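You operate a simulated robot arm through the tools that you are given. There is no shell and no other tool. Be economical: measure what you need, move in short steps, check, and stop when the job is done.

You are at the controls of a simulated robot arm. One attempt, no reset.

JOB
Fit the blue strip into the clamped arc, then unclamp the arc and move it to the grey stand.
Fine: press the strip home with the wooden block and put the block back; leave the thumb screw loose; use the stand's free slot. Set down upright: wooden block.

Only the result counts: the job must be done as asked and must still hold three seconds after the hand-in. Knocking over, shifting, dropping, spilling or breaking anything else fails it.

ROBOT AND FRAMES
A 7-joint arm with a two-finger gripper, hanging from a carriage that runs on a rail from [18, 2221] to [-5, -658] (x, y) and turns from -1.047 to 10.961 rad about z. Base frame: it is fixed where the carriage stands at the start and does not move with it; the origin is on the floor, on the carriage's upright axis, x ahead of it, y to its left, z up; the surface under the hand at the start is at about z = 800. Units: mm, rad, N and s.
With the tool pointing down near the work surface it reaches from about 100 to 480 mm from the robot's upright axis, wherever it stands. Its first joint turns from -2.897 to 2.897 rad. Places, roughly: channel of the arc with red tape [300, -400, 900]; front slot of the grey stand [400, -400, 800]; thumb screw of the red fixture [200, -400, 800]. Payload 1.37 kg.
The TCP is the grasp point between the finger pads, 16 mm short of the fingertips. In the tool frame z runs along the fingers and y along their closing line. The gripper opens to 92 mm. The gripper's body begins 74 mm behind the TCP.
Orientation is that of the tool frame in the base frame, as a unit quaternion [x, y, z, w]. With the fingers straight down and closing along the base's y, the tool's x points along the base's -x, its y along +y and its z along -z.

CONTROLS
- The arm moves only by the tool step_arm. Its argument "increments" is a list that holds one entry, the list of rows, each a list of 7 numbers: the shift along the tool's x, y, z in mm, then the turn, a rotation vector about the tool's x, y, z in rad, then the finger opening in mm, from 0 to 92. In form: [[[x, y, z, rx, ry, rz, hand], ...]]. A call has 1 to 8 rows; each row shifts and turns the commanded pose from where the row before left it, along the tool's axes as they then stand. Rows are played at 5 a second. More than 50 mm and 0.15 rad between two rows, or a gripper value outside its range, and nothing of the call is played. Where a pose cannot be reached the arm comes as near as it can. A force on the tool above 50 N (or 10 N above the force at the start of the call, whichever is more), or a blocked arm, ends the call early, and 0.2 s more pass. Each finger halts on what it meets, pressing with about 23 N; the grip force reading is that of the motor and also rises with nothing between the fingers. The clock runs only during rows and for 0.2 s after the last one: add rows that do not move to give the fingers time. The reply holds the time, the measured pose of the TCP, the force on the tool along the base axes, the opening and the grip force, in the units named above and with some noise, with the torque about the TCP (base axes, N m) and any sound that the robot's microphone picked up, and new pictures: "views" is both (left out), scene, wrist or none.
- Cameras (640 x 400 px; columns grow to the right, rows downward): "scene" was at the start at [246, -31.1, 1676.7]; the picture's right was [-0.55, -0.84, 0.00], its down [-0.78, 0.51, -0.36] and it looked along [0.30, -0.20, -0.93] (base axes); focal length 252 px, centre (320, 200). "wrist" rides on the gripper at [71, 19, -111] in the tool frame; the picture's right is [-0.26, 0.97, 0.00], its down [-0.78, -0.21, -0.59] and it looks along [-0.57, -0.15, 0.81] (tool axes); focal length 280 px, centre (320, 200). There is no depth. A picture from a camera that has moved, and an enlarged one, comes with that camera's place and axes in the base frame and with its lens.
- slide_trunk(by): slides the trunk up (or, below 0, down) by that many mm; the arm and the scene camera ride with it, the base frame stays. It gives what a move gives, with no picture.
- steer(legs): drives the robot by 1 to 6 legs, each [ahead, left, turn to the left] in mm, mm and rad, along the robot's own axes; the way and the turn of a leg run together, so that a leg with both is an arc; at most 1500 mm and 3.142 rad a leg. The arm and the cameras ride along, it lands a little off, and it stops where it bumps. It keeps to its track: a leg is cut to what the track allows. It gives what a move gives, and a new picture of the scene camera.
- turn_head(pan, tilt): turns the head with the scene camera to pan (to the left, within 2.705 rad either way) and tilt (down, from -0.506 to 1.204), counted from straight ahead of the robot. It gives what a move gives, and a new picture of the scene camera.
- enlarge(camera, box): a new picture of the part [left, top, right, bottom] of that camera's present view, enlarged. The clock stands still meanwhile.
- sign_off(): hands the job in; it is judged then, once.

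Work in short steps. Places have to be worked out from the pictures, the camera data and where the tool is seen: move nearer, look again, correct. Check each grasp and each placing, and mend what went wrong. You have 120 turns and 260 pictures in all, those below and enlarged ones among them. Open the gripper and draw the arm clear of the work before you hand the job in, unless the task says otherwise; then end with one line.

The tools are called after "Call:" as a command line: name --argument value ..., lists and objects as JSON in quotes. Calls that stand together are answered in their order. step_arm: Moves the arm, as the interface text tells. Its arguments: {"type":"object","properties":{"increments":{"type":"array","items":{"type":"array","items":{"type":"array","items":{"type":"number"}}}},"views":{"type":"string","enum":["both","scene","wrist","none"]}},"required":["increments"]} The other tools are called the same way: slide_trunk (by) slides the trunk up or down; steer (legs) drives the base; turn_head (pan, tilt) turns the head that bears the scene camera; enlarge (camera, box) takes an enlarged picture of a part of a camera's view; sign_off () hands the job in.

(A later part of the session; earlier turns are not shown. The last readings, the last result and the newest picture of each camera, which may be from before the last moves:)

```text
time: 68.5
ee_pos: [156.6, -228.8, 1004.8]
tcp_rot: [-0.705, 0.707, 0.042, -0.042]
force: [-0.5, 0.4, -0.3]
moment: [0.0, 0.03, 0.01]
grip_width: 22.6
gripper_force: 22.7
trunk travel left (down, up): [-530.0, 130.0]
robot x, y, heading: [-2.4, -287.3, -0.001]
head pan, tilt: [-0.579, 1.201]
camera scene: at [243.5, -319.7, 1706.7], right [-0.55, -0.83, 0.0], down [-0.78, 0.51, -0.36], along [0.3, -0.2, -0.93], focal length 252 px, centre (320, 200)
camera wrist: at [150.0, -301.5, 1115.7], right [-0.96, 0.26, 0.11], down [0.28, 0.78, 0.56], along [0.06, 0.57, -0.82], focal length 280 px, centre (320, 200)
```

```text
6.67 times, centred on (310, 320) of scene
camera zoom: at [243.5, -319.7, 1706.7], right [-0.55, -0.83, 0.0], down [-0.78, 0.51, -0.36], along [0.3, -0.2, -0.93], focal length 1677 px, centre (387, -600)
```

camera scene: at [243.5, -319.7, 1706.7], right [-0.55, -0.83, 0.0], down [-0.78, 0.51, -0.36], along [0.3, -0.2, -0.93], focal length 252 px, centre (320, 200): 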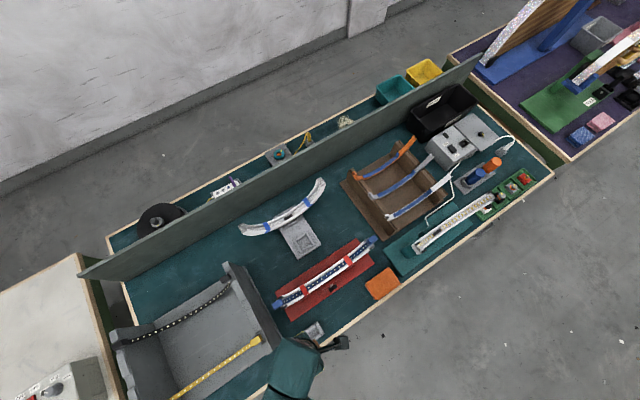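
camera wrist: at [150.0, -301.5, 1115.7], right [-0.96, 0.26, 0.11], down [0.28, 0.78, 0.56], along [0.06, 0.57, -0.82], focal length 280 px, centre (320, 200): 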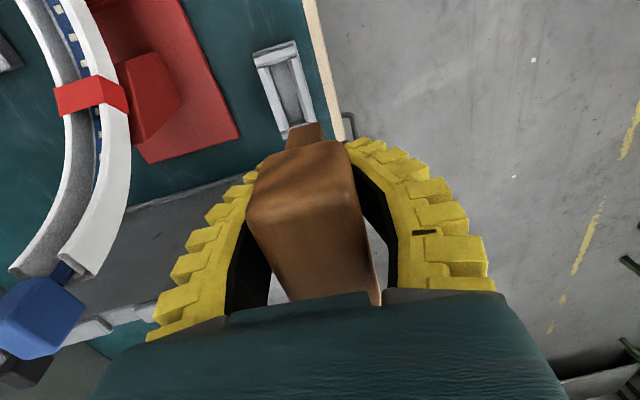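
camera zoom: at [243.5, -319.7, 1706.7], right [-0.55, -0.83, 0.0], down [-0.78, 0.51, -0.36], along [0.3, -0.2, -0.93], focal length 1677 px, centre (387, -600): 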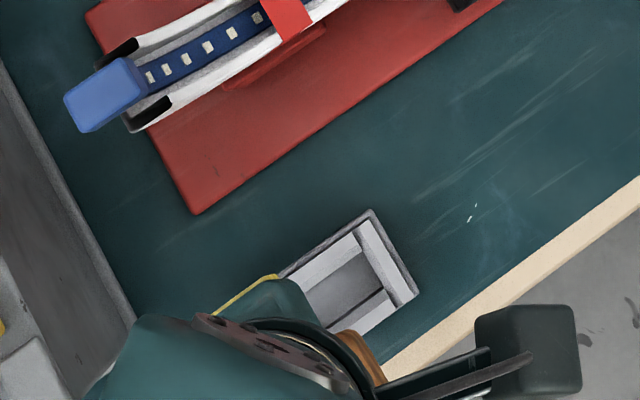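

The block is slipping up in the grip (22.6 mm now), with its foot still leaning to +x relative to the hand. I roll the hand another -0.14 to bring the foot vertical and descend over the slot, located at about (167, -230).

Call:
step_arm --increments '[[[0, 0, 0, -0.14, 0, 0, 0], [0.5, -12.9, 34.5, 0, 0, 0, 0], [0.5, -12.9, 34.5, 0, 0, 0, 0], [0.5, -12.9, 34.5, 0, 0, 0, 0], [0, 0, 0, 0, 0, 0, 0]]]' --views "wrist"

Call:
enlarge --camera "wrist" --box '[220, 0, 440, 280]'

Call:
enlarge --camera "scene" --box '[270, 290, 350, 350]'

```text
time: 69.7
ee_pos: [167.1, -231.3, 894.0]
tcp_rot: [-0.701, 0.702, 0.091, -0.091]
force: [-0.4, -0.5, -1.5]
moment: [-0.02, 0.04, -0.01]
grip_width: 22.3
gripper_force: 22.8
trunk travel left (down, up): [-530.0, 130.0]
robot x, y, heading: [-6.0, -284.8, -0.002]
head pan, tilt: [-0.579, 1.201]
camera wrist: at [176.7, -303.3, 1006.1], right [-0.93, 0.26, 0.25], down [0.36, 0.78, 0.51], along [-0.06, 0.57, -0.82], focal length 280 px, centre (320, 200)
```

wrist: 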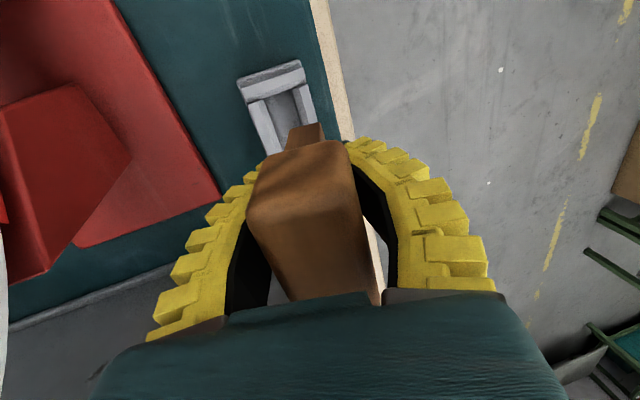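

```text
1.43 times, centred on (330, 140) of wrist
camera zoom: at [176.7, -303.3, 1006.1], right [-0.93, 0.26, 0.25], down [0.36, 0.78, 0.51], along [-0.06, 0.57, -0.82], focal length 401 px, centre (306, 286)
```

zoom: 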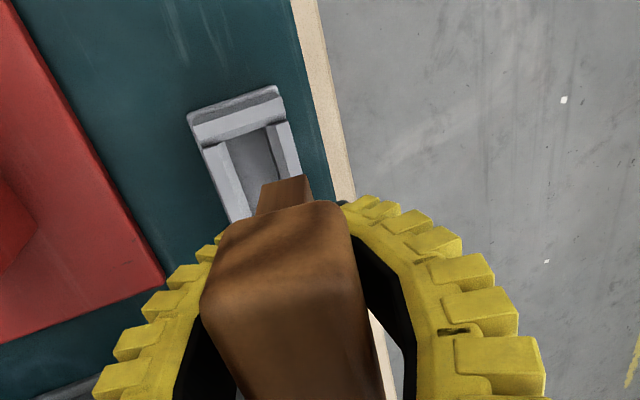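

```text
6.67 times, centred on (310, 320) of scene
camera zoom: at [243.5, -319.7, 1706.8], right [-0.55, -0.83, 0.0], down [-0.78, 0.51, -0.36], along [0.3, -0.2, -0.93], focal length 1677 px, centre (387, -600)
```

zoom: 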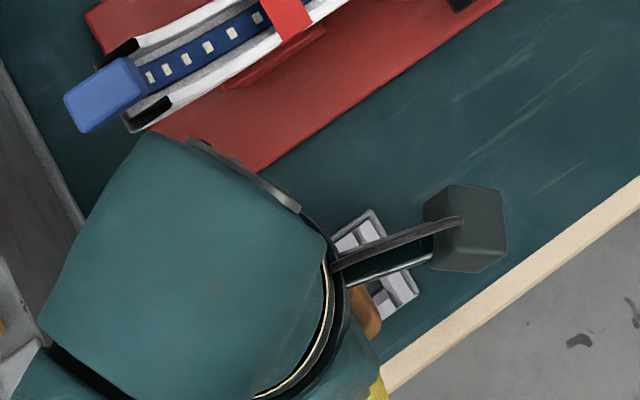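

Re-examining the camera geometry (image top is the camera side), the block is in fact aligned with the hand now, so I undo the roll to bring both upright.

Call:
step_arm --increments '[[[0, 0, -5, 0.13, 0, 0, 0], [0, 0, 0, 0.13, 0, 0, 0], [0, 0, 0, 0, 0, 0, 0]]]' --views "wrist"

Call:
enlarge --camera "wrist" --box '[240, 40, 400, 300]'

Call:
enlarge --camera "scene" --box '[270, 290, 350, 350]'

```text
time: 70.5
ee_pos: [167.3, -231.2, 899.5]
tcp_rot: [-0.706, 0.708, -0.001, 0.0]
force: [-0.1, 0.6, -1.0]
moment: [0.01, 0.0, 0.01]
grip_width: 22.3
gripper_force: 22.8
trunk travel left (down, up): [-530.0, 130.0]
robot x, y, heading: [-3.2, -284.9, -0.004]
head pan, tilt: [-0.579, 1.201]
camera wrist: at [148.3, -303.6, 1010.0], right [-0.96, 0.26, 0.0], down [0.21, 0.78, 0.59], along [0.16, 0.57, -0.81], focal length 280 px, centre (320, 200)
```

wrist: 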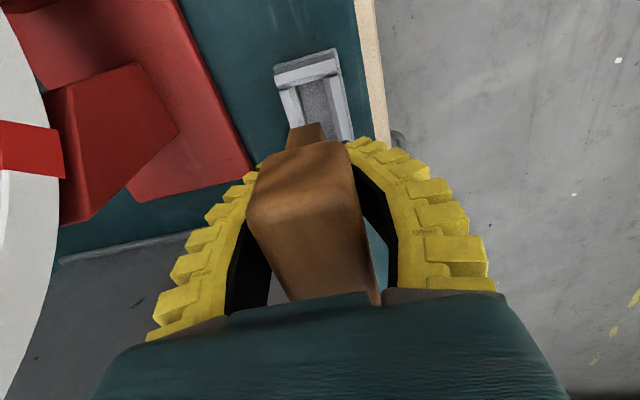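

```text
1.54 times, centred on (320, 170) of wrist
camera zoom: at [148.3, -303.6, 1010.0], right [-0.96, 0.26, 0.0], down [0.21, 0.78, 0.59], along [0.16, 0.57, -0.81], focal length 431 px, centre (320, 246)
```

zoom: 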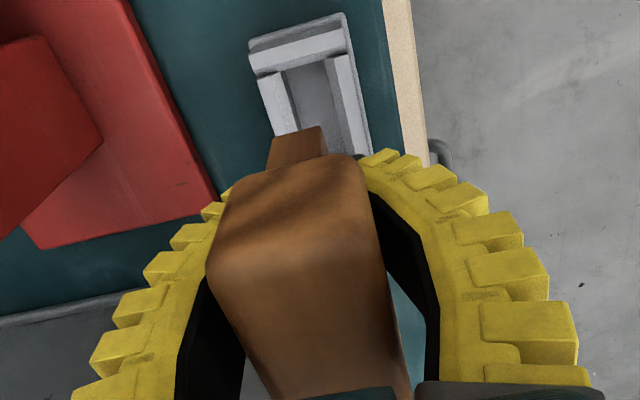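

```text
6.67 times, centred on (310, 320) of scene
camera zoom: at [243.5, -319.7, 1706.7], right [-0.55, -0.83, 0.0], down [-0.78, 0.51, -0.36], along [0.3, -0.2, -0.93], focal length 1677 px, centre (387, -600)
```

zoom: 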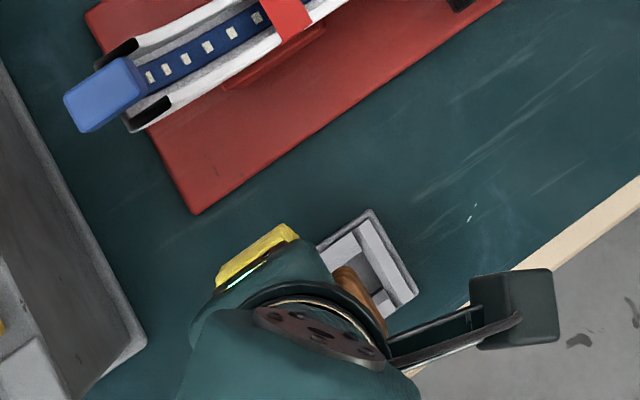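

The block looks upright; its foot is ~2.5 mm to +x of the slot line. I correct that and lower to just above the tray.

Call:
step_arm --increments '[[[0, 2.5, 20, 0, 0, 0, 0], [0, 0, 20, 0, 0, 0, 0], [0, 0, 0, 0, 0, 0, 0]]]' --views "wrist"

Call:
enlarge --camera "wrist" --box '[240, 40, 400, 300]'

Call:
enlarge --camera "scene" --box '[290, 300, 350, 350]'

```text
time: 71.3
ee_pos: [164.3, -231.6, 858.1]
tcp_rot: [-0.707, 0.708, -0.002, 0.001]
force: [-0.8, -0.5, 0.3]
moment: [-0.02, 0.0, 0.01]
grip_width: 22.5
gripper_force: 22.9
trunk travel left (down, up): [-530.0, 130.0]
robot x, y, heading: [-1.1, -291.0, -0.006]
head pan, tilt: [-0.579, 1.201]
camera wrist: at [145.6, -303.9, 969.5], right [-0.96, 0.26, 0.0], down [0.21, 0.78, 0.59], along [0.16, 0.57, -0.81], focal length 280 px, centre (320, 200)
```

wrist: 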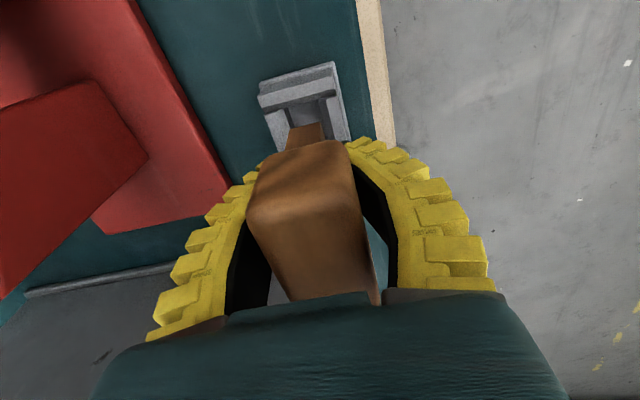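

```text
1.54 times, centred on (320, 170) of wrist
camera zoom: at [145.6, -303.9, 969.5], right [-0.96, 0.26, 0.0], down [0.21, 0.78, 0.59], along [0.16, 0.57, -0.81], focal length 431 px, centre (320, 246)
```

zoom: 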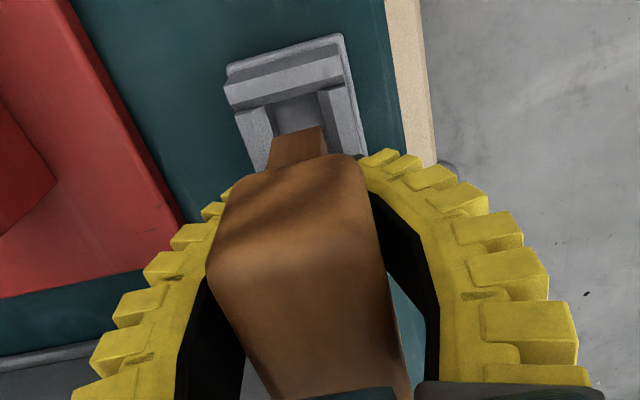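

```text
8.00 times, centred on (320, 325) of scene
camera zoom: at [243.5, -319.7, 1706.7], right [-0.55, -0.83, 0.0], down [-0.78, 0.51, -0.36], along [0.3, -0.2, -0.93], focal length 2013 px, centre (320, -800)
```

zoom: 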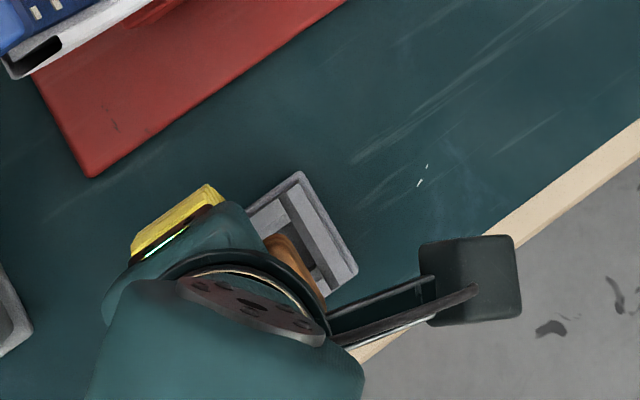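

Foot is within ~1.5 mm of the slot; correct and lower gently into it, watching force.

Call:
step_arm --increments '[[[0, 1.5, 5, 0, 0, 0, 0], [0, 0, 4, 0, 0, 0, 0], [0, 0, 0, 0, 0, 0, 0]]]' --views "none"

Call:
step_arm --increments '[[[0, 0, 3, 0, 0, 0, 0], [0, 0, 3, 0, 0, 0, 0], [0, 0, 0, 0, 0, 0, 0]]]' --views "wrist"

Call:
enlarge --camera "wrist" --box '[240, 40, 400, 300]'

```text
time: 72.1
ee_pos: [164.5, -232.1, 849.9]
tcp_rot: [-0.706, 0.708, 0.0, 0.001]
force: [0.1, 0.3, -1.4]
moment: [-0.01, -0.01, 0.01]
grip_width: 22.1
gripper_force: 23.5
trunk travel left (down, up): [-530.0, 130.0]
robot x, y, heading: [-5.7, -290.0, -0.002]
head pan, tilt: [-0.579, 1.201]
```

```text
time: 72.9
ee_pos: [162.8, -232.2, 844.4]
tcp_rot: [-0.706, 0.708, -0.001, -0.001]
force: [-0.9, 0.3, -0.9]
moment: [0.01, 0.02, 0.01]
grip_width: 22.4
gripper_force: 23.0
trunk travel left (down, up): [-530.0, 130.0]
robot x, y, heading: [3.2, -287.8, -0.0]
head pan, tilt: [-0.579, 1.201]
camera wrist: at [144.2, -304.1, 954.6], right [-0.96, 0.26, 0.0], down [0.21, 0.78, 0.59], along [0.16, 0.57, -0.81], focal length 280 px, centre (320, 200)
```

wrist: 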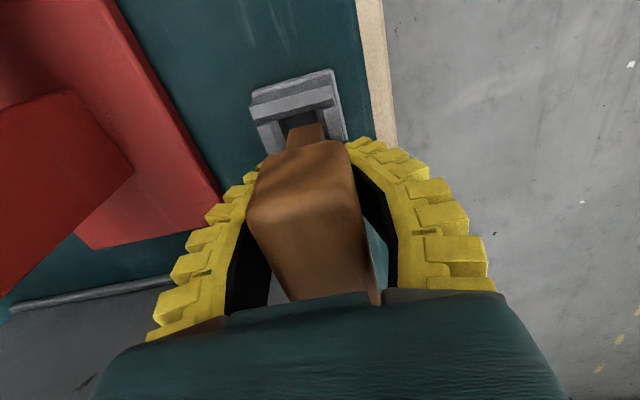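

```text
1.54 times, centred on (320, 170) of wrist
camera zoom: at [144.2, -304.1, 954.6], right [-0.96, 0.26, 0.0], down [0.21, 0.78, 0.59], along [0.16, 0.57, -0.81], focal length 431 px, centre (320, 246)
```

zoom: 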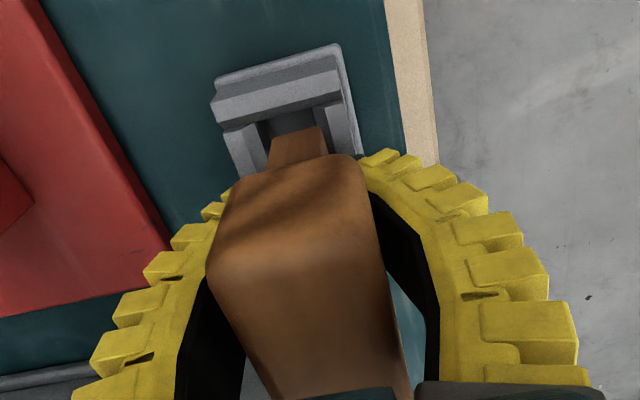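

Foot is centred over the slot. Continue lowering until it bottoms.

Call:
step_arm --increments '[[[0, 0, 3, 0, 0, 0, 0], [0, 0, 3, 0, 0, 0, 0], [0, 0, 0, 0, 0, 0, 0]]]' --views "none"

Call:
step_arm --increments '[[[0, 0, 2, 0, 0, 0, 0], [0, 0, 2, 0, 0, 0, 0], [0, 0, 0, 0, 0, 0, 0]]]' --views "wrist"

Call:
enlarge --camera "wrist" --box '[240, 40, 400, 300]'

```text
time: 73.7
ee_pos: [163.7, -231.3, 837.6]
tcp_rot: [-0.707, 0.708, 0.0, 0.0]
force: [1.7, 0.8, 0.8]
moment: [0.02, 0.0, 0.0]
grip_width: 22.1
gripper_force: 22.6
trunk travel left (down, up): [-530.0, 130.0]
robot x, y, heading: [-2.9, -288.8, -0.006]
head pan, tilt: [-0.579, 1.201]
```

```text
time: 74.5
ee_pos: [164.5, -232.4, 834.5]
tcp_rot: [-0.706, 0.708, -0.001, 0.002]
force: [-4.5, -2.9, 33.3]
moment: [0.1, 0.06, -0.02]
grip_width: 22.4
gripper_force: 23.1
trunk travel left (down, up): [-530.0, 130.0]
robot x, y, heading: [-1.9, -290.0, -0.006]
head pan, tilt: [-0.579, 1.201]
camera wrist: at [145.5, -303.7, 945.4], right [-0.96, 0.26, 0.0], down [0.21, 0.78, 0.59], along [0.16, 0.57, -0.81], focal length 280 px, centre (320, 200)
```

wrist: 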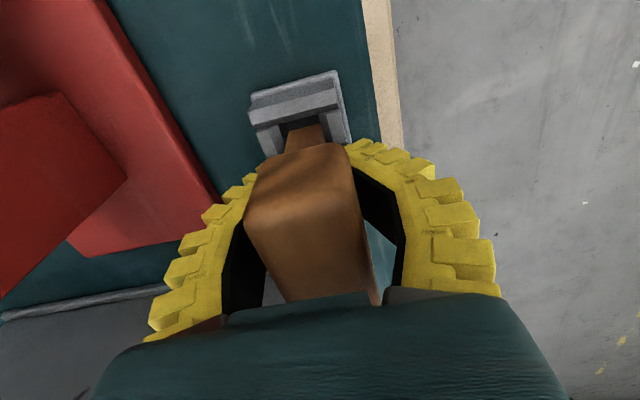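

```text
1.54 times, centred on (320, 170) of wrist
camera zoom: at [145.5, -303.7, 945.4], right [-0.96, 0.26, 0.0], down [0.21, 0.78, 0.59], along [0.16, 0.57, -0.81], focal length 431 px, centre (320, 246)
```

zoom: 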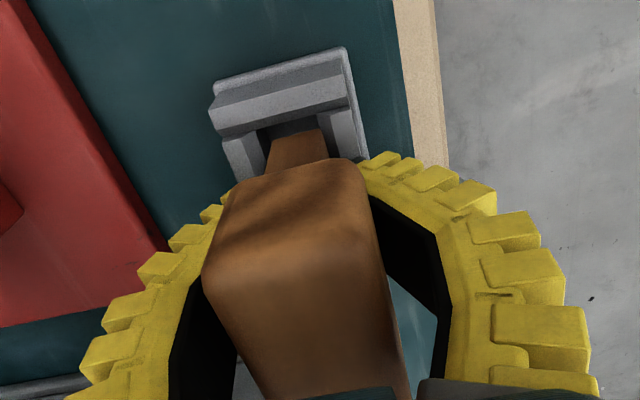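

It bottomed at 834.5 (33 N). I relieve 1.5 mm and open slightly, keeping fingers as guards.

Call:
step_arm --increments '[[[0, 0, -1.5, 0, 0, 0, 0], [0, 0, 0, 0, 0, 0, 20], [0, 0, 0, 0, 0, 0, 24], [0, 0, 0, 0, 0, 0, 28], [0, 0, 0, 0, 0, 0, 32], [0, 0, 0, 0, 0, 0, 36], [0, 0, 0, 0, 0, 0, 36]]]' --views "wrist"

Call:
enlarge --camera "wrist" --box '[240, 40, 400, 300]'

Call:
enlarge --camera "scene" --box '[290, 300, 350, 350]'

```text
time: 76.1
ee_pos: [163.1, -232.7, 834.2]
tcp_rot: [-0.706, 0.708, 0.0, -0.001]
force: [-6.2, 2.9, 13.9]
moment: [0.02, -0.2, 0.11]
grip_width: 38.3
gripper_force: 0.1
trunk travel left (down, up): [-530.0, 130.0]
robot x, y, heading: [-3.6, -289.3, -0.006]
head pan, tilt: [-0.579, 1.201]
camera wrist: at [143.3, -304.1, 945.7], right [-0.96, 0.26, 0.0], down [0.21, 0.78, 0.59], along [0.15, 0.57, -0.81], focal length 280 px, centre (320, 200)
```

wrist: 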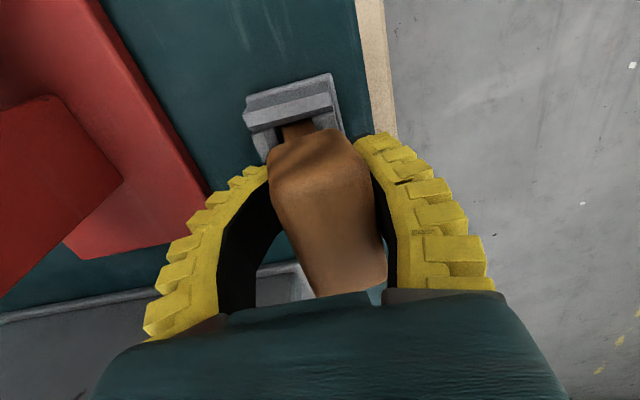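

```text
1.54 times, centred on (320, 170) of wrist
camera zoom: at [143.3, -304.1, 945.7], right [-0.96, 0.26, 0.0], down [0.21, 0.78, 0.59], along [0.15, 0.57, -0.81], focal length 431 px, centre (320, 246)
```

zoom: 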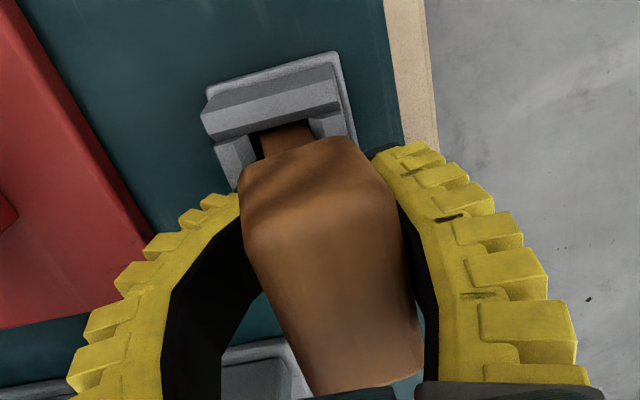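

```text
8.00 times, centred on (320, 325) of scene
camera zoom: at [243.2, -319.5, 1706.6], right [-0.55, -0.83, 0.0], down [-0.78, 0.51, -0.36], along [0.3, -0.2, -0.93], focal length 2013 px, centre (320, -800)
```

zoom: 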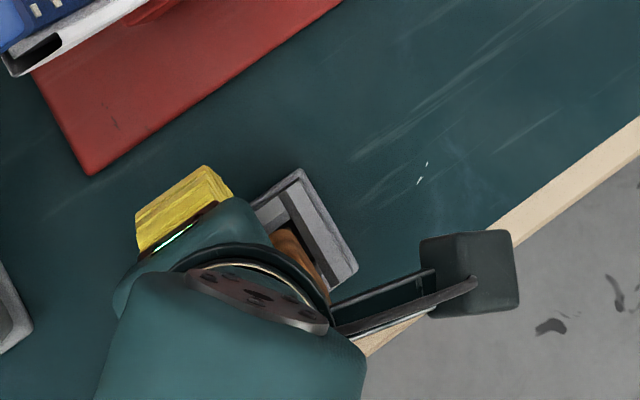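

The block dropped into the slot but touches the -x finger. I open more and look.

Call:
step_arm --increments '[[[0, 0, -1, 0, 0, 0, 42], [0, 0, -1, 0, 0, 0, 48], [0, 0, 0, 0, 0, 0, 54], [0, 0, 0, 0, 0, 0, 54]]]' --views "wrist"

Call:
enlarge --camera "wrist" --box '[240, 40, 400, 300]'

```text
time: 77.1
ee_pos: [164.5, -232.3, 837.0]
tcp_rot: [-0.706, 0.708, -0.001, 0.001]
force: [0.0, 0.4, 0.3]
moment: [0.0, -0.01, 0.01]
grip_width: 56.7
gripper_force: 1.1
trunk travel left (down, up): [-530.0, 130.0]
robot x, y, heading: [-3.6, -286.0, -0.002]
head pan, tilt: [-0.579, 1.201]
camera wrist: at [144.5, -304.1, 947.8], right [-0.96, 0.26, 0.0], down [0.21, 0.78, 0.59], along [0.16, 0.57, -0.81], focal length 280 px, centre (320, 200)
```

wrist: 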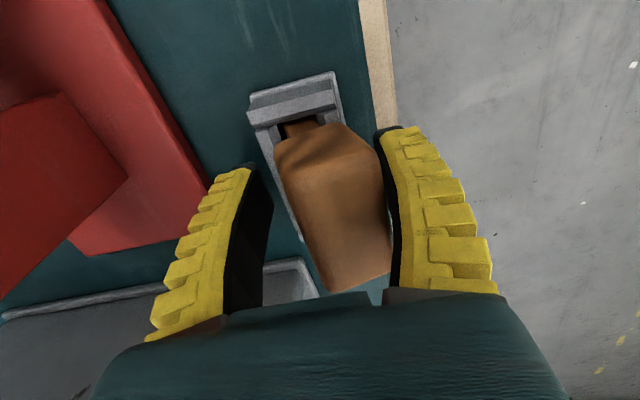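

```text
1.54 times, centred on (320, 170) of wrist
camera zoom: at [144.5, -304.1, 947.8], right [-0.96, 0.26, 0.0], down [0.21, 0.78, 0.59], along [0.16, 0.57, -0.81], focal length 431 px, centre (320, 246)
```

zoom: 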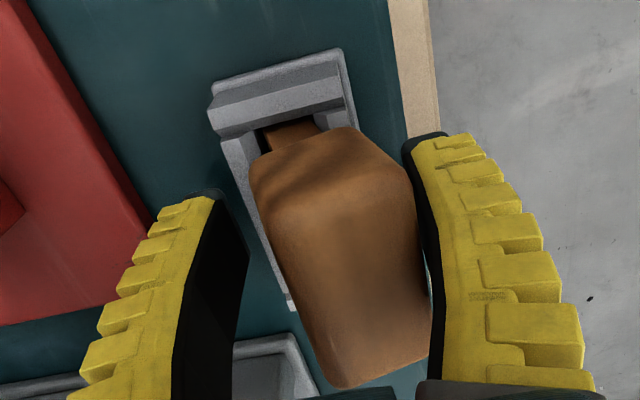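

The block leans to -x. I go back to the original grasp pose (168.3, -231, 846) and close softly to right it.

Call:
step_arm --increments '[[[-1, -2, -5, 0, 0, 0, 54], [0, -2, -4, 0, 0, 0, 50], [0, 0, 0, 0, 0, 0, 42], [0, 0, 0, 0, 0, 0, 36], [0, 0, 0, 0, 0, 0, 30], [0, 0, 0, 0, 0, 0, 26], [0, 0, 0, 0, 0, 0, 26]]]' --views "wrist"

Call:
enlarge --camera "wrist" --box '[240, 40, 400, 300]'

```text
time: 78.7
ee_pos: [169.1, -229.9, 846.4]
tcp_rot: [-0.706, 0.708, -0.001, 0.001]
force: [0.5, -0.8, 12.5]
moment: [-0.06, 0.1, -0.02]
grip_width: 28.9
gripper_force: 22.8
trunk travel left (down, up): [-530.0, 130.0]
robot x, y, heading: [-5.6, -286.9, -0.002]
head pan, tilt: [-0.579, 1.201]
camera wrist: at [149.4, -302.8, 957.5], right [-0.96, 0.26, 0.0], down [0.21, 0.78, 0.59], along [0.16, 0.57, -0.81], focal length 280 px, centre (320, 200)
```

wrist: 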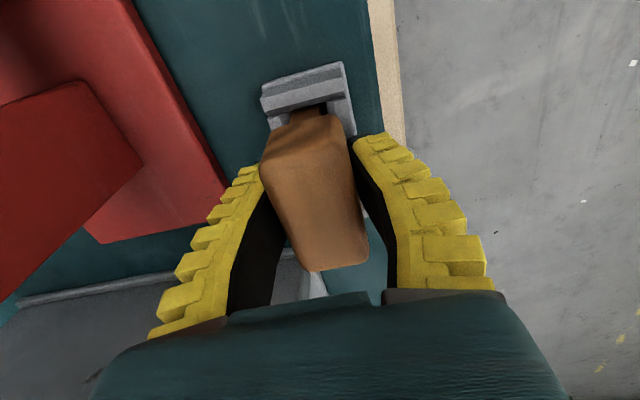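

```text
1.54 times, centred on (320, 170) of wrist
camera zoom: at [149.4, -302.8, 957.5], right [-0.96, 0.26, 0.0], down [0.21, 0.78, 0.59], along [0.16, 0.57, -0.81], focal length 431 px, centre (320, 246)
```

zoom: 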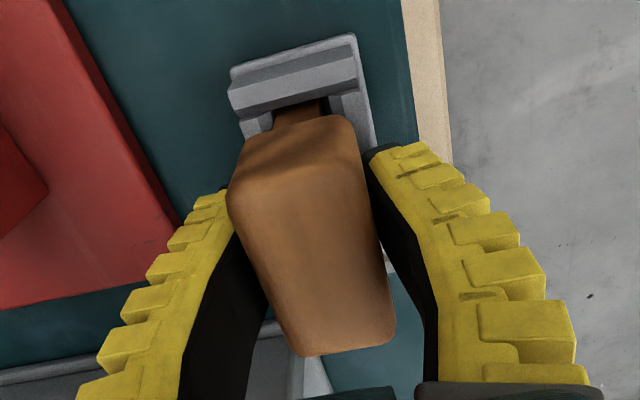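

Now it looks just like at the first grasp (28.9 mm, same picture). I open gradually and check that it stands.

Call:
step_arm --increments '[[[0, 0, 0, 0, 0, 0, 32], [0, 0, 0, 0, 0, 0, 36], [0, 0, 0, 0, 0, 0, 42], [0, 0, 0, 0, 0, 0, 54], [0, 0, 0, 0, 0, 0, 66], [0, 0, 0, 0, 0, 0, 66]]]' --views "wrist"

Call:
enlarge --camera "wrist" --box '[240, 40, 400, 300]'

```text
time: 80.1
ee_pos: [168.3, -230.7, 847.4]
tcp_rot: [-0.707, 0.708, 0.0, -0.001]
force: [0.4, -0.3, 0.2]
moment: [0.0, -0.03, 0.03]
grip_width: 68.2
gripper_force: 1.8
trunk travel left (down, up): [-530.0, 130.0]
robot x, y, heading: [-3.8, -289.9, -0.002]
head pan, tilt: [-0.579, 1.201]
camera wrist: at [148.8, -302.9, 957.0], right [-0.96, 0.26, 0.0], down [0.21, 0.78, 0.59], along [0.16, 0.57, -0.81], focal length 280 px, centre (320, 200)
```

wrist: 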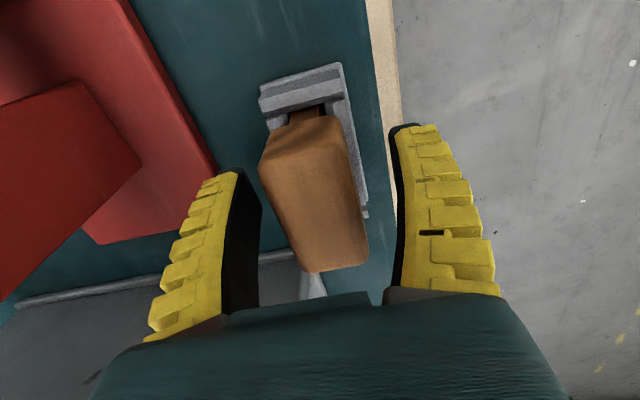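

```text
1.54 times, centred on (320, 170) of wrist
camera zoom: at [148.8, -302.9, 957.0], right [-0.96, 0.26, 0.0], down [0.21, 0.78, 0.59], along [0.16, 0.57, -0.81], focal length 431 px, centre (320, 246)
```

zoom: 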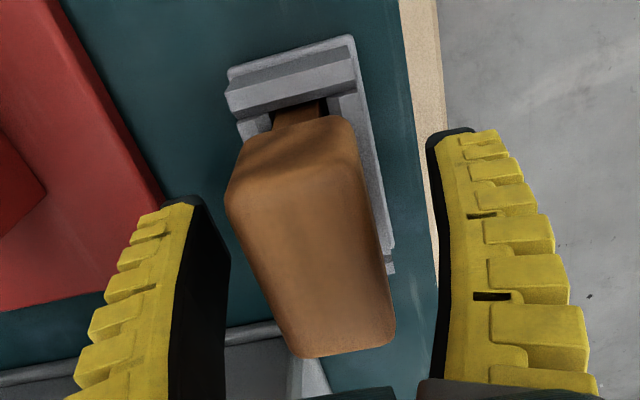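

The block stands upright in its tray. I rise and turn the hand back 90° so it closes along y, for the thumb screw (knob near (245, -371, 844), axis along x).

Call:
step_arm --increments '[[[0, 0, -30, 0, 0, 0, 66], [0, 0, -45, 0, 0, 0, 66], [0, 0, -45, 0, 0, 0, 66], [0, 0, -40, 0, 0, 0.15, 66], [0, 0, 0, 0, 0, 0.15, 66], [0, 0, 0, 0, 0, 0.15, 66], [0, 0, 0, 0, 0, 0.15, 66], [0, 0, 0, 0, 0, 0.15, 66]]]' --views "scene"

Call:
step_arm --increments '[[[0, 0, 0, 0, 0, 0.15, 66], [0, 0, 0, 0, 0, 0.15, 66], [0, 0, 0, 0, 0, 0.15, 66], [0, 0, 0, 0, 0, 0.15, 66], [0, 0, 0, 0, 0, 0.15, 66], [0, 0, 0, 0, 0, 0.0708, 66], [0, 0, 0, 0, 0, 0, 66]]]' --views "wrist"

Call:
enlarge --camera "scene" --box '[255, 230, 395, 345]'

Call:
enlarge --camera "wrist" --box '[0, 0, 300, 240]'

```text
time: 81.9
ee_pos: [168.3, -231.5, 1006.2]
tcp_rot: [-0.397, 0.918, -0.001, 0.001]
force: [0.2, -0.3, 0.1]
moment: [0.0, 0.0, 0.02]
grip_width: 68.2
gripper_force: 2.0
trunk travel left (down, up): [-530.0, 130.0]
robot x, y, heading: [-1.5, -284.5, -0.003]
head pan, tilt: [-0.579, 1.201]
camera scene: at [243.5, -319.7, 1706.7], right [-0.55, -0.83, 0.0], down [-0.78, 0.51, -0.36], along [0.3, -0.2, -0.93], focal length 252 px, centre (320, 200)
```

scene: 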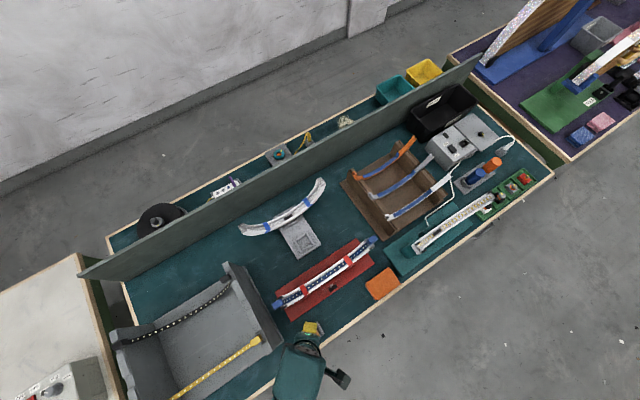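

```text
time: 83.5
ee_pos: [167.3, -231.3, 1006.4]
tcp_rot: [0.0, 1.0, 0.0, -0.001]
force: [0.7, -0.4, -0.2]
moment: [0.0, 0.04, -0.03]
grip_width: 68.3
gripper_force: 1.9
trunk travel left (down, up): [-530.0, 130.0]
robot x, y, heading: [-4.3, -284.9, 0.0]
head pan, tilt: [-0.579, 1.201]
camera wrist: at [96.6, -212.5, 1117.1], right [0.26, 0.96, 0.0], down [0.78, -0.21, 0.59], along [0.57, -0.16, -0.81], focal length 280 px, centre (320, 200)
```

wrist: 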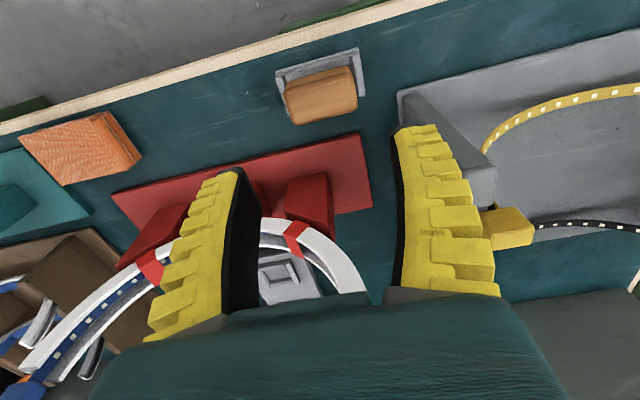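

```text
3.48 times, centred on (325, 288) of scene
camera zoom: at [243.5, -319.7, 1706.7], right [-0.55, -0.83, 0.0], down [-0.78, 0.51, -0.36], along [0.3, -0.2, -0.93], focal length 875 px, centre (303, -104)
```

zoom: 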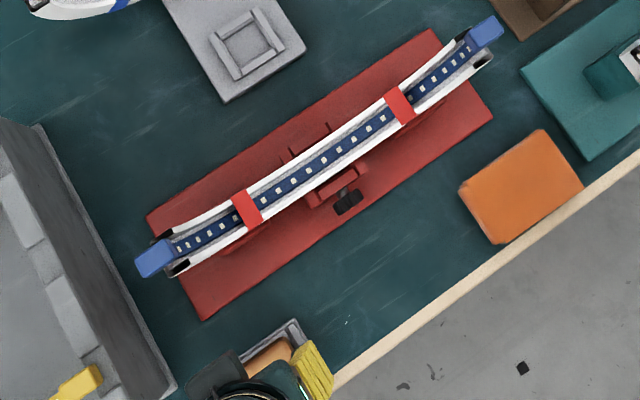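

```text
1.67 times, centred on (150, 120) of wrist
camera zoom: at [96.6, -212.5, 1117.1], right [0.26, 0.96, 0.0], down [0.78, -0.21, 0.59], along [0.57, -0.16, -0.81], focal length 467 px, centre (603, 333)
```

zoom: 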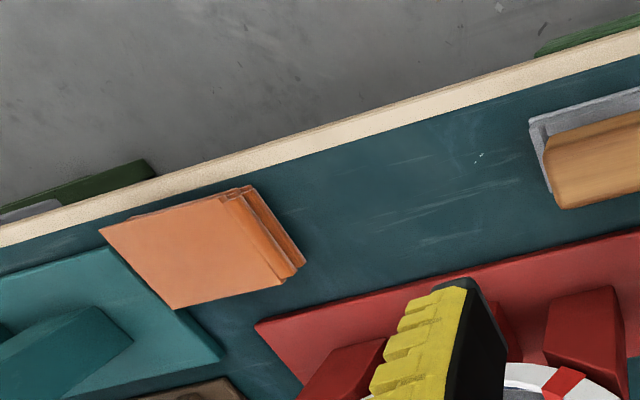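

Everything is in order. I move to hover over the screw knob: first along -y, then +x and down to z≈950.

Call:
step_arm --increments '[[[0, -47, 0, 0, 0, 0, 66], [0, -47, 0, 0, 0, 0, 66], [0, -46, 0, 0, 0, 0, 60], [-25, 0, 0, 0, 0, 0, 60], [-25, 0, 20, 0, 0, 0, 60], [-18, 0, 35, 0, 0, 0, 60], [0, 0, 0, 0, 0, 0, 60]]]' --views "wrist"

Call:
enlarge --camera "wrist" --box '[220, 20, 420, 240]'

```text
time: 85.1
ee_pos: [235.7, -370.3, 951.0]
tcp_rot: [0.0, 1.0, 0.0, 0.001]
force: [-0.2, 0.0, 0.6]
moment: [-0.02, -0.01, -0.01]
grip_width: 62.7
gripper_force: 1.8
trunk travel left (down, up): [-530.0, 130.0]
robot x, y, heading: [-3.2, -290.5, -0.004]
head pan, tilt: [-0.579, 1.201]
camera wrist: at [164.4, -352.6, 1062.0], right [0.26, 0.96, 0.0], down [0.78, -0.21, 0.59], along [0.57, -0.16, -0.81], focal length 280 px, centre (320, 200)
```

wrist: 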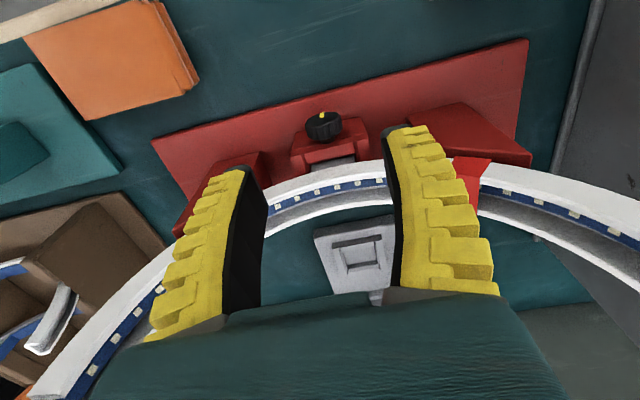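

```text
1.82 times, centred on (320, 130) of wrist
camera zoom: at [164.4, -352.6, 1062.0], right [0.26, 0.96, 0.0], down [0.78, -0.21, 0.59], along [0.57, -0.16, -0.81], focal length 510 px, centre (320, 327)
```

zoom: 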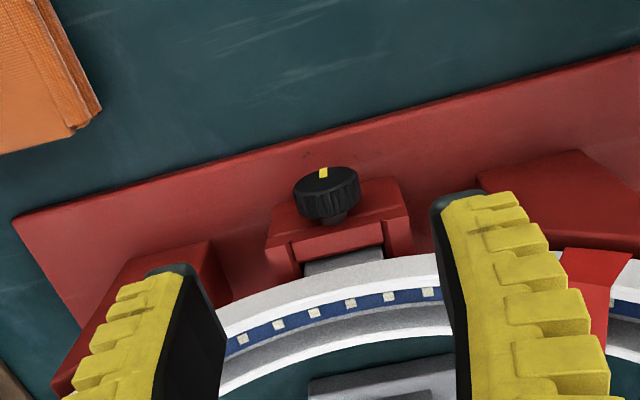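

The knob (≈28 mm across, yellow mark at its lower edge) is at about (244, -372, 849) with a horizontal axis. I descend towards it with fingers open to 46.

Call:
step_arm --increments '[[[1.5, -1.5, 30, 0, 0, 0, 46], [0, 0, 30, 0, 0, 0, 46], [0, 0, 0, 0, 0, 0, 46]]]' --views "wrist"

Call:
enlarge --camera "wrist" --box '[220, 60, 420, 260]'

Call:
enlarge --camera "scene" --box '[310, 260, 350, 300]'

```text
time: 85.9
ee_pos: [235.2, -371.0, 890.9]
tcp_rot: [0.0, 1.0, 0.0, 0.0]
force: [0.1, 0.0, 0.1]
moment: [0.0, -0.03, 0.0]
grip_width: 49.0
gripper_force: 2.3
trunk travel left (down, up): [-530.0, 130.0]
robot x, y, heading: [-3.0, -289.0, -0.007]
head pan, tilt: [-0.579, 1.201]
camera wrist: at [163.7, -354.5, 1001.7], right [0.26, 0.96, 0.0], down [0.78, -0.21, 0.59], along [0.57, -0.16, -0.81], focal length 280 px, centre (320, 200)
```

wrist: 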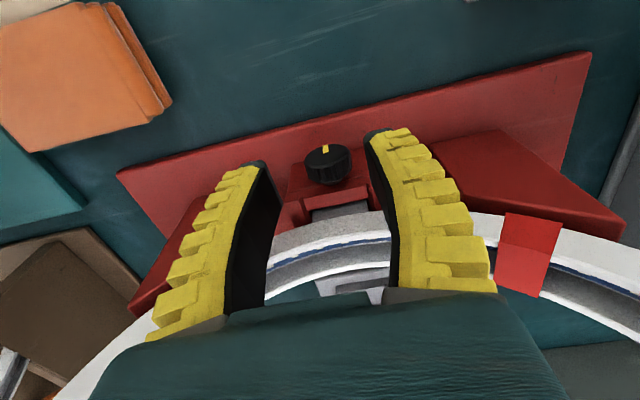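

```text
2.00 times, centred on (320, 160) of wrist
camera zoom: at [163.7, -354.5, 1001.7], right [0.26, 0.96, 0.0], down [0.78, -0.21, 0.59], along [0.57, -0.16, -0.81], focal length 561 px, centre (320, 280)
```

zoom: 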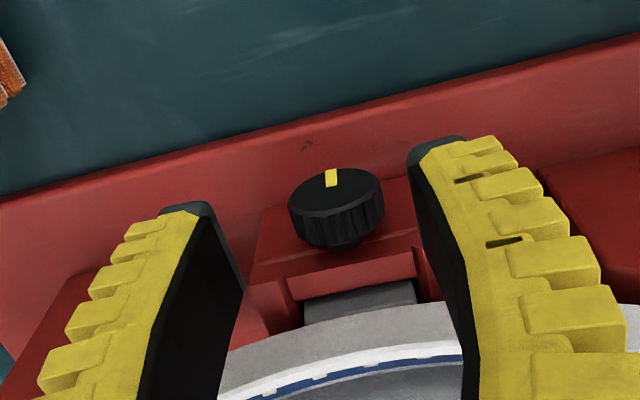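

```text
10.00 times, centred on (330, 280) of scene
camera zoom: at [243.5, -319.7, 1706.7], right [-0.55, -0.83, 0.0], down [-0.78, 0.51, -0.36], along [0.3, -0.2, -0.93], focal length 2516 px, centre (220, -600)
```

zoom: 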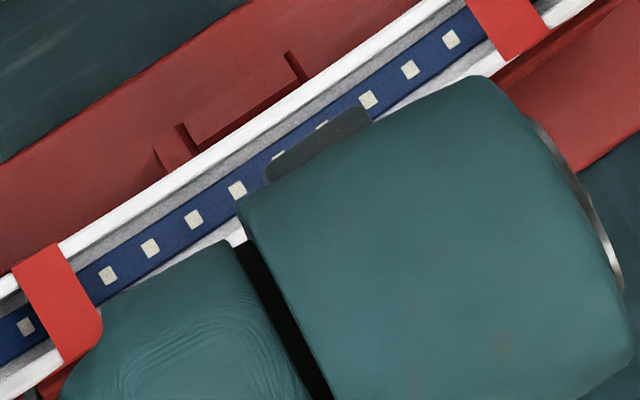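

Knob spans x≈234–252, y≈-371.4, z≈852. I go to its centre height, tilt the hand -0.5 rad about x (towards -y), ready for a loosening stroke.

Call:
step_arm --increments '[[[-2, 0, 20, 0, 0, 0, 46], [0, 0, 19, 0, 0, 0, 46], [0, 0, 0, -0.13, 0, 0, 46], [0, 0, 0, -0.13, 0, 0, 46], [0, 0, 0, -0.13, 0, 0, 46], [0, 0, 0, -0.11, 0, 0, 46], [0, 0, 0, 0, 0, 0, 46]]]' --views "wrist"

Call:
enlarge --camera "wrist" --box '[220, 80, 420, 280]'

```text
time: 87.5
ee_pos: [236.6, -371.4, 852.7]
tcp_rot: [0.0, 0.969, 0.248, 0.001]
force: [0.2, -0.1, 0.8]
moment: [0.01, -0.01, 0.01]
grip_width: 49.1
gripper_force: 1.8
trunk travel left (down, up): [-530.0, 130.0]
robot x, y, heading: [-3.7, -284.5, -0.0]
head pan, tilt: [-0.579, 1.201]
camera wrist: at [165.5, -409.9, 959.0], right [0.26, 0.85, 0.46], down [0.78, -0.47, 0.42], along [0.57, 0.25, -0.78], focal length 280 px, centre (320, 200)
```

wrist: 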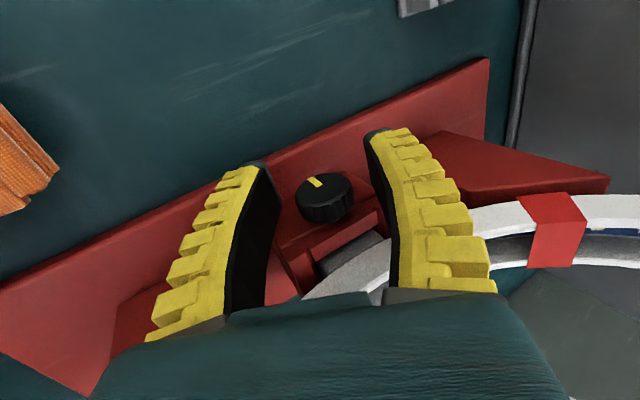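

```text
2.00 times, centred on (320, 180) of wrist
camera zoom: at [165.5, -409.9, 959.0], right [0.26, 0.85, 0.46], down [0.78, -0.47, 0.42], along [0.57, 0.25, -0.78], focal length 561 px, centre (320, 240)
```

zoom: 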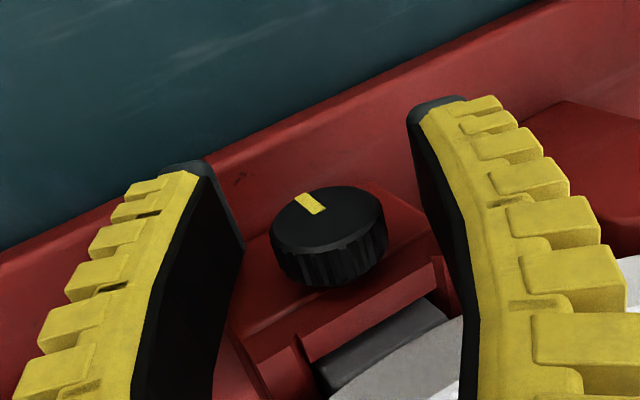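

The knob sits centred between the fingers. I close on it firmly, then rotate +0.5 rad about the tool x (loosening: top towards +y).

Call:
step_arm --increments '[[[0, 0, 0, 0, 0, 0, 36], [0, 0, 0, 0, 0, 0, 26], [0, 0, 0, 0, 0, 0, 10], [0, 0, 0, 0, 0, 0, 10], [0, 0, 0, 0, 0, 0, 10]]]' --views "wrist"

Call:
step_arm --increments '[[[0, 0, 0, 0.1, 0, 0, 5], [0, 0, 0, 0.1, 0, 0, 5], [0, 0, 0, 0.1, 0, 0, 5], [0, 0, 0, 0.1, 0, 0, 5], [0, 0, 0, 0.1, 0, 0, 5], [0, 0, 0, 0, 0, 0, 5]]]' --views "wrist"

Call:
enlarge --camera "wrist" --box '[220, 80, 420, 280]'

```text
time: 88.7
ee_pos: [236.8, -372.7, 853.2]
tcp_rot: [0.0, 0.969, 0.247, 0.001]
force: [-3.0, -0.1, 13.6]
moment: [-0.04, 0.0, 0.03]
grip_width: 22.1
gripper_force: 28.2
trunk travel left (down, up): [-530.0, 130.0]
robot x, y, heading: [-0.9, -288.4, -0.001]
head pan, tilt: [-0.579, 1.201]
camera wrist: at [165.6, -410.0, 959.4], right [0.26, 0.85, 0.46], down [0.78, -0.47, 0.42], along [0.57, 0.25, -0.78], focal length 280 px, centre (320, 200)
```

wrist: 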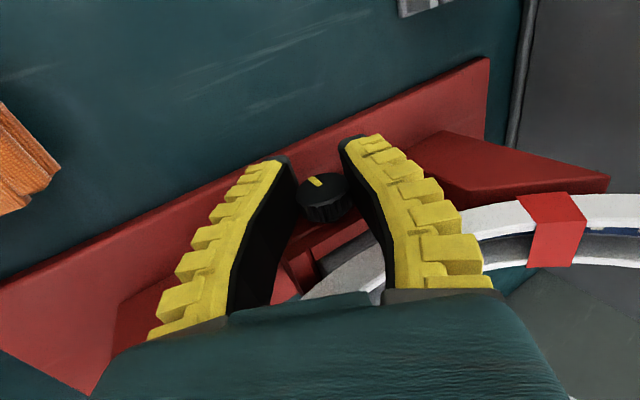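

```text
time: 90.1
ee_pos: [235.7, -368.7, 851.9]
tcp_rot: [0.0, 1.0, 0.0, -0.001]
force: [-1.6, 7.3, 4.5]
moment: [0.03, -0.01, 0.09]
grip_width: 22.2
gripper_force: 27.8
trunk travel left (down, up): [-530.0, 130.0]
robot x, y, heading: [-5.5, -287.3, -0.003]
head pan, tilt: [-0.579, 1.201]
camera wrist: at [165.1, -352.3, 963.0], right [0.26, 0.96, 0.0], down [0.78, -0.21, 0.59], along [0.57, -0.15, -0.81], focal length 280 px, centre (320, 200)
```

wrist: 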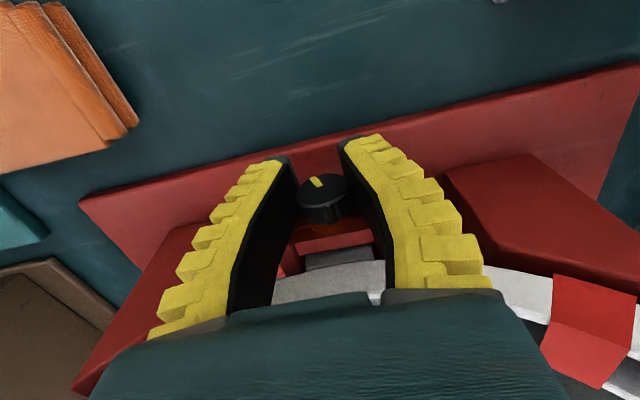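

```text
2.00 times, centred on (320, 180) of wrist
camera zoom: at [165.1, -352.3, 963.0], right [0.26, 0.96, 0.0], down [0.78, -0.21, 0.59], along [0.57, -0.15, -0.81], focal length 561 px, centre (320, 240)
```

zoom: 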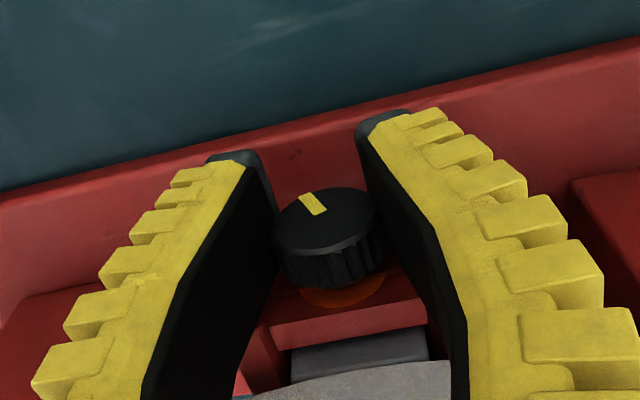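

The knob turned with the hand, and an orange ring is emerging behind it. Continue turning +0.5 rad more.

Call:
step_arm --increments '[[[0, 0, 0, 0.1, 0, 0, 5], [0, 0, 0, 0.1, 0, 0, 5], [0, 0, 0, 0.1, 0, 0, 5], [0, 0, 0, 0.1, 0, 0, 5], [0, 0, 0, 0.1, 0, 0, 5], [0, 0, 0, 0, 0, 0, 5]]]' --views "wrist"

Call:
enlarge --camera "wrist" --box '[220, 80, 420, 280]'

```text
time: 91.5
ee_pos: [235.4, -368.9, 851.8]
tcp_rot: [0.001, 0.969, -0.245, 0.001]
force: [-2.4, 15.5, -4.9]
moment: [0.1, -0.09, 0.15]
grip_width: 21.8
gripper_force: 28.2
trunk travel left (down, up): [-530.0, 130.0]
robot x, y, heading: [1.3, -286.1, -0.003]
head pan, tilt: [-0.579, 1.201]
camera wrist: at [164.6, -300.2, 939.8], right [0.26, 0.85, -0.46], down [0.78, 0.1, 0.62], along [0.57, -0.52, -0.64], focal length 280 px, centre (320, 200)
```

wrist: 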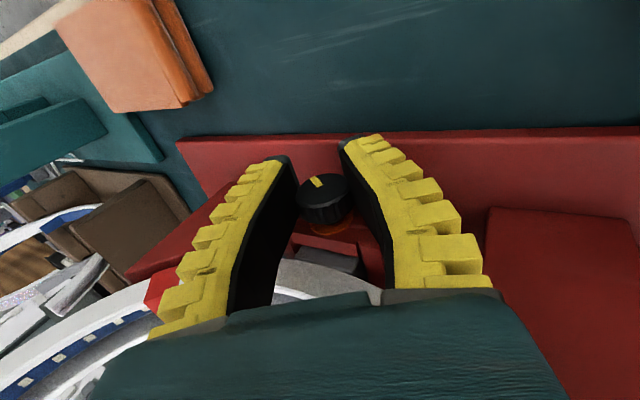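

```text
2.00 times, centred on (320, 180) of wrist
camera zoom: at [164.6, -300.2, 939.8], right [0.26, 0.85, -0.46], down [0.78, 0.1, 0.62], along [0.57, -0.52, -0.64], focal length 561 px, centre (320, 240)
```

zoom: 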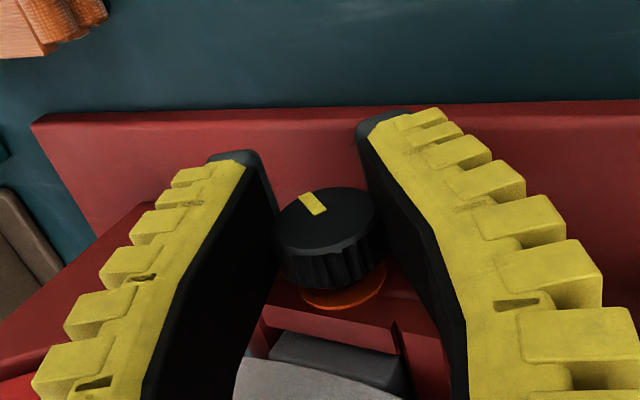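

One radian done. Release, swing back, and repeat.

Call:
step_arm --increments '[[[0, 0, 0, 0, 0, 0, 30], [0, 0, 0, 0, 0, 0, 46], [0, 0, 0, -0.14, 0, 0, 46], [0, 0, 0, -0.14, 0, 0, 46], [0, 0, 0, -0.14, 0, 0, 46], [0, 0, 0, -0.14, 0, 0, 46], [0, 0, 0, -0.14, 0, 0, 46], [0, 0, 0, -0.14, 0, 0, 46]]]' --views "none"

Call:
step_arm --increments '[[[0, -2, 0, -0.14, 0, 0, 46], [0, 0, 0, 0, 0, 0, 30], [0, 0, 0, 0, 0, 0, 10], [0, 0, 0, 0, 0, 0, 5], [0, 0, 0, 0, 0, 0, 5]]]' --views "wrist"

Call:
enlarge --camera "wrist" --box '[220, 80, 420, 280]'

```text
time: 93.3
ee_pos: [236.7, -371.6, 852.7]
tcp_rot: [0.0, 0.985, 0.171, 0.001]
force: [-0.1, 0.6, 0.5]
moment: [-0.03, 0.0, 0.01]
grip_width: 49.1
gripper_force: 2.0
trunk travel left (down, up): [-530.0, 130.0]
robot x, y, heading: [1.9, -290.5, -0.002]
head pan, tilt: [-0.579, 1.201]
```

```text
time: 94.5
ee_pos: [234.9, -371.9, 850.9]
tcp_rot: [0.001, 0.971, 0.238, -0.002]
force: [-2.3, 6.7, 7.9]
moment: [0.09, 0.02, 0.13]
grip_width: 21.7
gripper_force: 28.0
trunk travel left (down, up): [-530.0, 130.0]
robot x, y, heading: [-4.5, -287.7, 0.0]
head pan, tilt: [-0.579, 1.201]
camera wrist: at [164.8, -407.6, 958.6], right [0.26, 0.86, 0.45], down [0.78, -0.46, 0.42], along [0.57, 0.24, -0.79], focal length 280 px, centre (320, 200)
```

wrist: 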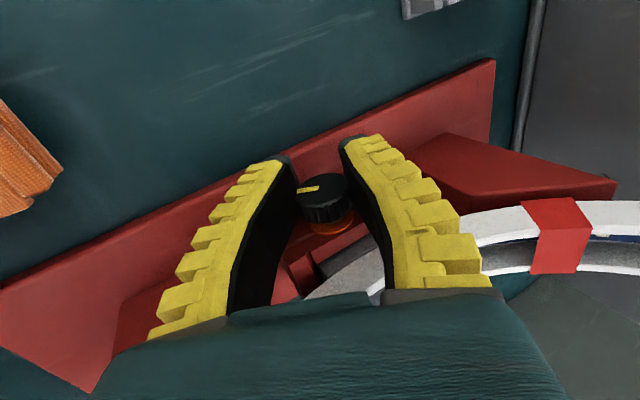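

```text
2.00 times, centred on (320, 180) of wrist
camera zoom: at [164.8, -407.6, 958.6], right [0.26, 0.86, 0.45], down [0.78, -0.46, 0.42], along [0.57, 0.24, -0.79], focal length 561 px, centre (320, 240)
```

zoom: 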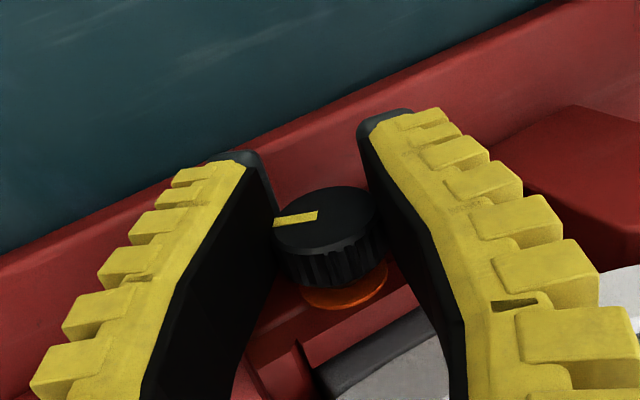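

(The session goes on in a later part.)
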